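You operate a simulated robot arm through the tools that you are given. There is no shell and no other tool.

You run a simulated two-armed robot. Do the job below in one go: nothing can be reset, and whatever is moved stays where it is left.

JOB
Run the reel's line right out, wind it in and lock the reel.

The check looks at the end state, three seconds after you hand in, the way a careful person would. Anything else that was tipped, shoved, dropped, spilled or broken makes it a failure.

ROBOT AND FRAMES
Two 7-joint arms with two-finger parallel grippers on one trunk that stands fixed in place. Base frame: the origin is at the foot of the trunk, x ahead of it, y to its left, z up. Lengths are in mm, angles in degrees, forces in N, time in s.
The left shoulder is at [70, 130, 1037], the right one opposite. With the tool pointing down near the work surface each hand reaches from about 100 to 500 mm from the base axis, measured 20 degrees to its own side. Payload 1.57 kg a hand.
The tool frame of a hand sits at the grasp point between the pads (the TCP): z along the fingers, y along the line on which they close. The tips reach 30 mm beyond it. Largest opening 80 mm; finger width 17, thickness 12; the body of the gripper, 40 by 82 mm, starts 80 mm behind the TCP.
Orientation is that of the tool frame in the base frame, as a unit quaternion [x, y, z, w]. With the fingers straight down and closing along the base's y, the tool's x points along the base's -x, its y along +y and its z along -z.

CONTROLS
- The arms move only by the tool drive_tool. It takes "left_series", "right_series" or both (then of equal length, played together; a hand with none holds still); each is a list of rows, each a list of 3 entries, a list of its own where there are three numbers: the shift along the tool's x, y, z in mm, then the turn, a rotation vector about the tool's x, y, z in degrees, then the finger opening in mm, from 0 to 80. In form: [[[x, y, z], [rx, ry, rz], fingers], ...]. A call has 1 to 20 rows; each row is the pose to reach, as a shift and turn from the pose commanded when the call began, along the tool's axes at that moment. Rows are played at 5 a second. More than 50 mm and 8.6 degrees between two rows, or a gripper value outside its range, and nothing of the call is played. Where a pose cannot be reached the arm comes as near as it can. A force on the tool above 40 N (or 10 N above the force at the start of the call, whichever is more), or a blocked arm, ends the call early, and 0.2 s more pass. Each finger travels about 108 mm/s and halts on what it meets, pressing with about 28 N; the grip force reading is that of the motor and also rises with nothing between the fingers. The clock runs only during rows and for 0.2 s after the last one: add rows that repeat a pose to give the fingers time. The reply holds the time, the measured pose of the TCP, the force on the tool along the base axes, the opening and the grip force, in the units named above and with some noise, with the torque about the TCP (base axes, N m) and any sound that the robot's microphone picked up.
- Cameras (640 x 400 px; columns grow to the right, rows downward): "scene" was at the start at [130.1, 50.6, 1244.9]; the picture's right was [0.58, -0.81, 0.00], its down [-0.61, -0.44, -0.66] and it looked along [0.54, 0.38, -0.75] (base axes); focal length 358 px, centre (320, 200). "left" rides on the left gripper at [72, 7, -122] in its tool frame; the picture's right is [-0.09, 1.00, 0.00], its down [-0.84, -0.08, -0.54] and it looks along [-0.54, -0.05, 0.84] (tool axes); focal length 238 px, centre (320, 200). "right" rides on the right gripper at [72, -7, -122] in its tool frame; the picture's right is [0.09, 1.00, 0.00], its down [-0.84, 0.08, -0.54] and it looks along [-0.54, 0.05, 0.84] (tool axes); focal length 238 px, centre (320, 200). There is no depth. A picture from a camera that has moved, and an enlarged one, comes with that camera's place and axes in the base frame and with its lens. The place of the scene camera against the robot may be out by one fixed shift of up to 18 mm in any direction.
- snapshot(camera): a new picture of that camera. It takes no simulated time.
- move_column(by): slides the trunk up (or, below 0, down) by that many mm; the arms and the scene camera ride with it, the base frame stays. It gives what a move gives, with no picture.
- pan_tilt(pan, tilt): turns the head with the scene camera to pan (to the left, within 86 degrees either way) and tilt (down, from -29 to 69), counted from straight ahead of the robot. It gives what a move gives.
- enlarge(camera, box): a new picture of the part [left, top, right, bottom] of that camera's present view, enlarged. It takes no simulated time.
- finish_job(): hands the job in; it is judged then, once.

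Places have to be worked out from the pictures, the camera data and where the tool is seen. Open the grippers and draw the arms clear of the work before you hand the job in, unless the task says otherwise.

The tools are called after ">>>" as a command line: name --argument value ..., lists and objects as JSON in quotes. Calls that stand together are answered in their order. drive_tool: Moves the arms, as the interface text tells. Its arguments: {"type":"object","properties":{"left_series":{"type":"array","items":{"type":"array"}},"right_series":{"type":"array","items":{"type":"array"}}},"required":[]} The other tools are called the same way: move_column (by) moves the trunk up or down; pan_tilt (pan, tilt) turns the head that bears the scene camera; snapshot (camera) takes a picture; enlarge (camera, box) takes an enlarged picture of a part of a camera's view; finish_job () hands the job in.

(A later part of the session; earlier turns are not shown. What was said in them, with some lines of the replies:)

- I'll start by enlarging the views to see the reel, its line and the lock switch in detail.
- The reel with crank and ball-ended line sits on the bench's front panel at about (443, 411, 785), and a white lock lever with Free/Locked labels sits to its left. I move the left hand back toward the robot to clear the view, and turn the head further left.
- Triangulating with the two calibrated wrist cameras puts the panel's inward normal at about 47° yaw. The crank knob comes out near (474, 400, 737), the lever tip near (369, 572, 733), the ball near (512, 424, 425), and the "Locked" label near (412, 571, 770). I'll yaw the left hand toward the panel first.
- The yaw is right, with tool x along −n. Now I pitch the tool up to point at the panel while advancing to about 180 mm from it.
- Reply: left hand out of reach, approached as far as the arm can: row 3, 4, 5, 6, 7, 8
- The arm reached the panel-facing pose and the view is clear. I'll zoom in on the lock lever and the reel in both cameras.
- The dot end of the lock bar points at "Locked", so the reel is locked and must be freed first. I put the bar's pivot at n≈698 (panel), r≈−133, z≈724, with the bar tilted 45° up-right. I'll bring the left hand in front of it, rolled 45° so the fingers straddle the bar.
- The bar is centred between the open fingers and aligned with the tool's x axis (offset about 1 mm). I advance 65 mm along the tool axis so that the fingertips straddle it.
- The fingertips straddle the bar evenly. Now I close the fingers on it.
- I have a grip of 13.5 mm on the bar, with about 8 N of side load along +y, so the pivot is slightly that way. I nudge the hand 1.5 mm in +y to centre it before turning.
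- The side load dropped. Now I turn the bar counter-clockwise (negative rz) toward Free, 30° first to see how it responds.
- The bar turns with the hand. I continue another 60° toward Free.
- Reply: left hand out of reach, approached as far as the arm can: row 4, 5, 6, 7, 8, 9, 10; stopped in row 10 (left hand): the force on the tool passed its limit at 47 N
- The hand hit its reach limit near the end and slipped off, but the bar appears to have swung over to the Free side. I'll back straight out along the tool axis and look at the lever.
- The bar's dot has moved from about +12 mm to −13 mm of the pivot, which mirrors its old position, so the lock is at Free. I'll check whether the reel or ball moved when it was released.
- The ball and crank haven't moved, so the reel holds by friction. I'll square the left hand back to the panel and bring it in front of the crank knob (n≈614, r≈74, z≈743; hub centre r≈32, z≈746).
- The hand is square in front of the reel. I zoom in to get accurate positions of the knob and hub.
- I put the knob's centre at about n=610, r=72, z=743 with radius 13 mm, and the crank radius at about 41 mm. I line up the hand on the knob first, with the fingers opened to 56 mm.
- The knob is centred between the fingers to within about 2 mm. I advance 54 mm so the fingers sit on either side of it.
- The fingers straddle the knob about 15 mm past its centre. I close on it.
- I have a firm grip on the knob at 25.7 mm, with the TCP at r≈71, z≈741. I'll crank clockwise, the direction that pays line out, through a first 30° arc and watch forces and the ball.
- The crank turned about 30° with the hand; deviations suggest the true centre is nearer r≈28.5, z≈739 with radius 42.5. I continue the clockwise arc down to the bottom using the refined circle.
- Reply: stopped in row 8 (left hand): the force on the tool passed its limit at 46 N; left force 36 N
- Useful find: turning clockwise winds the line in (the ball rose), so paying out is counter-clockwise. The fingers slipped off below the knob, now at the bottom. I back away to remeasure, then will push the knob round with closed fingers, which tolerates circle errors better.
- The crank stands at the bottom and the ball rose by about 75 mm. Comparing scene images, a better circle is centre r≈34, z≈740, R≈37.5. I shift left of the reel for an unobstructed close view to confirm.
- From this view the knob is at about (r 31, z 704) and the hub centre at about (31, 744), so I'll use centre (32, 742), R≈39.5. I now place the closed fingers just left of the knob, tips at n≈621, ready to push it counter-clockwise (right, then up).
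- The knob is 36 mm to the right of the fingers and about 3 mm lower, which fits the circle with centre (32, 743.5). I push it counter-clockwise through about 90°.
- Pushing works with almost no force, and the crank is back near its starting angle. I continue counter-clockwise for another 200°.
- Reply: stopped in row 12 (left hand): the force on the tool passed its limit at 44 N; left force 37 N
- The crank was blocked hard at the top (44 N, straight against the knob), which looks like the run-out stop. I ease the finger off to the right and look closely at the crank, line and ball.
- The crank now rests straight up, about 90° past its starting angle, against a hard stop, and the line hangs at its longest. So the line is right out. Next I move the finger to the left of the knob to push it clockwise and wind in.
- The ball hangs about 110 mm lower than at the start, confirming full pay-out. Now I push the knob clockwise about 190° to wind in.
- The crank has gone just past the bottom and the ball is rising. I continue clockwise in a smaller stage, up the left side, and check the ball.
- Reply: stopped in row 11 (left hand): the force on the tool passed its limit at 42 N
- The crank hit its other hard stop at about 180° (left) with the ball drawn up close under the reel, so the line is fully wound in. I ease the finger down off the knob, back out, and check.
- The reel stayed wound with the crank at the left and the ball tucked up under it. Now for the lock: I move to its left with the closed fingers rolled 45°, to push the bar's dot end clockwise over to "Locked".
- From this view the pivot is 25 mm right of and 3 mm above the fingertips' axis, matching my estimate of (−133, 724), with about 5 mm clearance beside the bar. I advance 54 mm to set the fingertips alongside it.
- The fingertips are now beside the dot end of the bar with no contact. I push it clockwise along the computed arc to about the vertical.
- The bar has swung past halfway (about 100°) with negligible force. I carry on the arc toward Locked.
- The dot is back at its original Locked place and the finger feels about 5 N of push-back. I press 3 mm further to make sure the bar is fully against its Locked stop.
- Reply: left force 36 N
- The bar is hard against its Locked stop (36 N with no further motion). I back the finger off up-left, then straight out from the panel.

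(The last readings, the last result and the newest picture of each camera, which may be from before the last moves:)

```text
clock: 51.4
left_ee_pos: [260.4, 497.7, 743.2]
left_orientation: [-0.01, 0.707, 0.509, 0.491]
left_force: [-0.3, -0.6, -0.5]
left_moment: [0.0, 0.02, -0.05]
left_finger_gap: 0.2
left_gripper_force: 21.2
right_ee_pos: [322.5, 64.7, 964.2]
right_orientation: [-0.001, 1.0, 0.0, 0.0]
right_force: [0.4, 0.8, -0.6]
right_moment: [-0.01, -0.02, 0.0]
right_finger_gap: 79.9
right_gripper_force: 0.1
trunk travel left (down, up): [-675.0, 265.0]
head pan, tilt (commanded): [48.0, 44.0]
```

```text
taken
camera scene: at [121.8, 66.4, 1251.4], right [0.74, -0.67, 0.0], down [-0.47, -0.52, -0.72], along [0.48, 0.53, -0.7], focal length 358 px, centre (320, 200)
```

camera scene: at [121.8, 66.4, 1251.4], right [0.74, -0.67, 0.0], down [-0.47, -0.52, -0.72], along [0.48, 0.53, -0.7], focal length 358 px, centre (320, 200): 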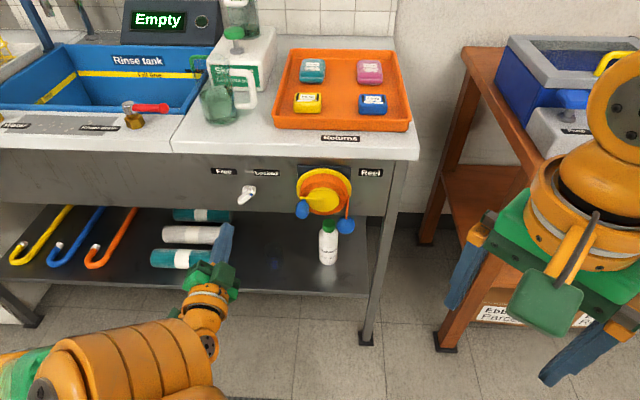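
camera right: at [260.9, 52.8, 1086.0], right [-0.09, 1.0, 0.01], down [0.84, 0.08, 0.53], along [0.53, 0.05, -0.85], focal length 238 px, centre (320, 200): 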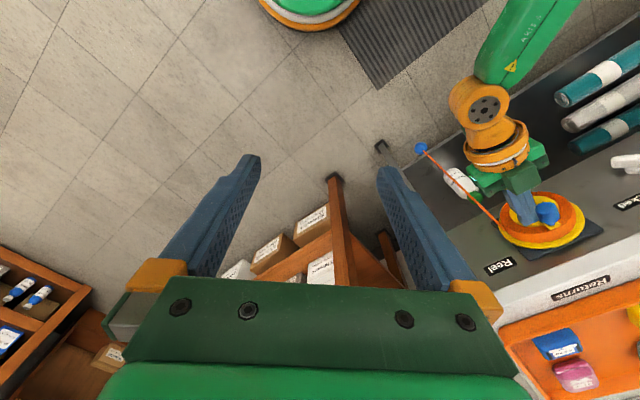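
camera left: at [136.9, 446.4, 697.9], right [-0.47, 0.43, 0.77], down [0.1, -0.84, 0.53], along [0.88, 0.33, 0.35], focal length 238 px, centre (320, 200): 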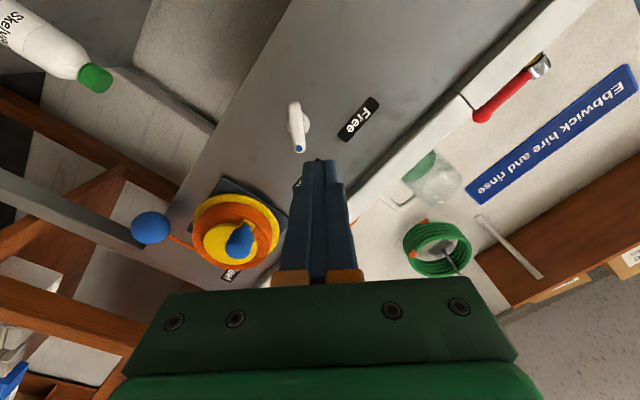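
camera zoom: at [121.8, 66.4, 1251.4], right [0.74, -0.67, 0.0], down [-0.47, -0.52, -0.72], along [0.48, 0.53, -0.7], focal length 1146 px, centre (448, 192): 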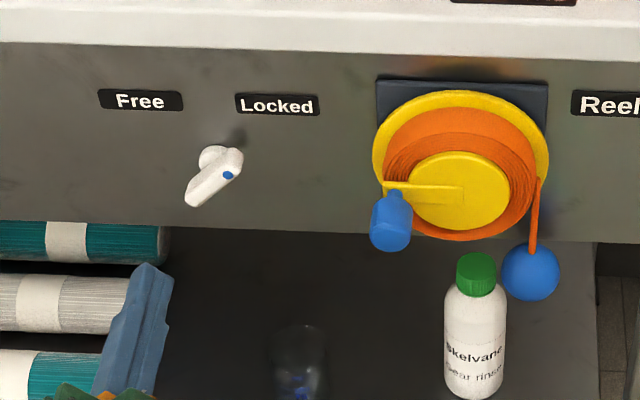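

The lock bar again points at "Locked" exactly as at the start, the crank is at its wound-in stop, the ball is tucked up and the bottle is undisturbed. I withdraw the left hand further and open its gripper.

>>> drive_tool --left_series '[[[0, 0, -25], [0, 0, 0], 20], [[0, 0, -50], [0, 0, 0], 40], [[0, 0, -75], [0, 0, 0], 60], [[0, 0, -100], [0, 0, 0], 80], [[0, 0, -100], [0, 0, 0], 80], [[0, 0, -100], [0, 0, 0], 80]]'

>>> snapshot --camera "scene"

>>> enlarge --camera "scene" --box '[180, 140, 380, 265]'

>>> snapshot --camera "left"

```text
clock: 52.8
left_ee_pos: [191.5, 425.2, 744.9]
left_orientation: [-0.01, 0.706, 0.509, 0.492]
left_force: [0.5, -0.1, 0.3]
left_moment: [-0.02, -0.01, -0.02]
left_finger_gap: 79.9
left_gripper_force: 0.0
right_ee_pos: [322.3, 64.0, 965.2]
right_orientation: [-0.001, 1.0, 0.0, -0.001]
right_force: [0.0, -0.1, -1.0]
right_moment: [-0.01, -0.02, 0.0]
right_finger_gap: 80.3
right_gripper_force: 0.1
trunk travel left (down, up): [-675.0, 265.0]
head pan, tilt (commanded): [48.0, 44.0]
```

```text
taken
camera scene: at [121.3, 66.0, 1251.4], right [0.74, -0.67, 0.0], down [-0.46, -0.52, -0.72], along [0.48, 0.53, -0.69], focal length 358 px, centre (320, 200)
```

scene: 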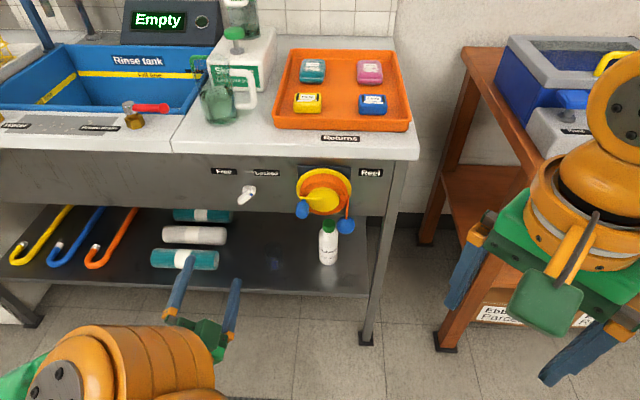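

```text
3.20 times, centred on (280, 202) of scene
camera zoom: at [121.3, 66.0, 1251.4], right [0.74, -0.67, 0.0], down [-0.46, -0.52, -0.72], along [0.48, 0.53, -0.69], focal length 1146 px, centre (448, 192)
```

zoom: 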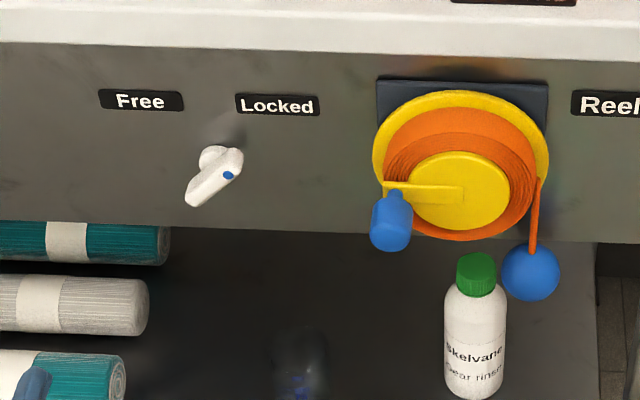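

```text
taken
camera left: at [67.8, 373.9, 699.9], right [-0.47, 0.43, 0.77], down [0.1, -0.84, 0.53], along [0.88, 0.33, 0.35], focal length 238 px, centre (320, 200)
```

left: 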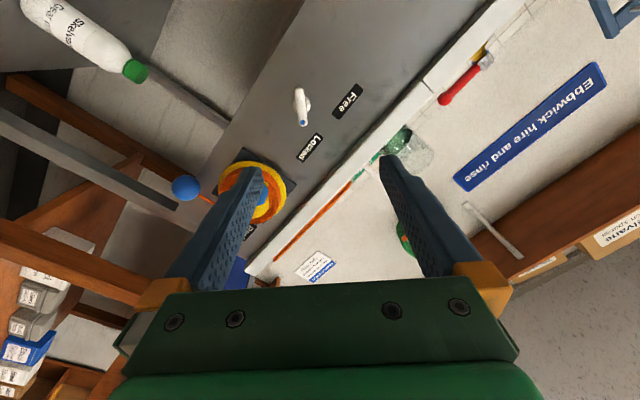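

The reel is wound in with the ball under it, the lock points at Locked, both grippers are open and the hands are well clear of the bench. Nothing else has moved, so I hand the job in.

>>> finish_job

```text
The job is handed in.
```

I ran the reel's line right out, wound it back in and locked the reel, then handed the job in. I have no verdict back from the check.

- **Unlocking:** the lock started at Locked, so I first turned it to Free. The left hand slipped off near the end of that turn, but the lock did reach Free.
- **Running out:** I gripped the crank and turned it clockwise first. That wound the line in a little and my grip slipped off. I then pushed the crank counter-clockwise until it hit a hard stop a quarter turn past where it started. The ball hung about 110 mm lower than at the start.
- **Winding in:** I pushed the crank clockwise about three-quarters of a turn to the opposite hard stop. The ball now sits just below the reel, with a short length of line still showing.
- **Locking:** I pushed the lock back to Locked until it would go no further. It now points exactly where it did at the start. I did not test the lock by pushing on the crank afterwards.

The bottle and everything else on the bench looked undisturbed in the last pictures. Both grippers are open; I drew the left hand back, and the right stayed clear of the bench throughout.
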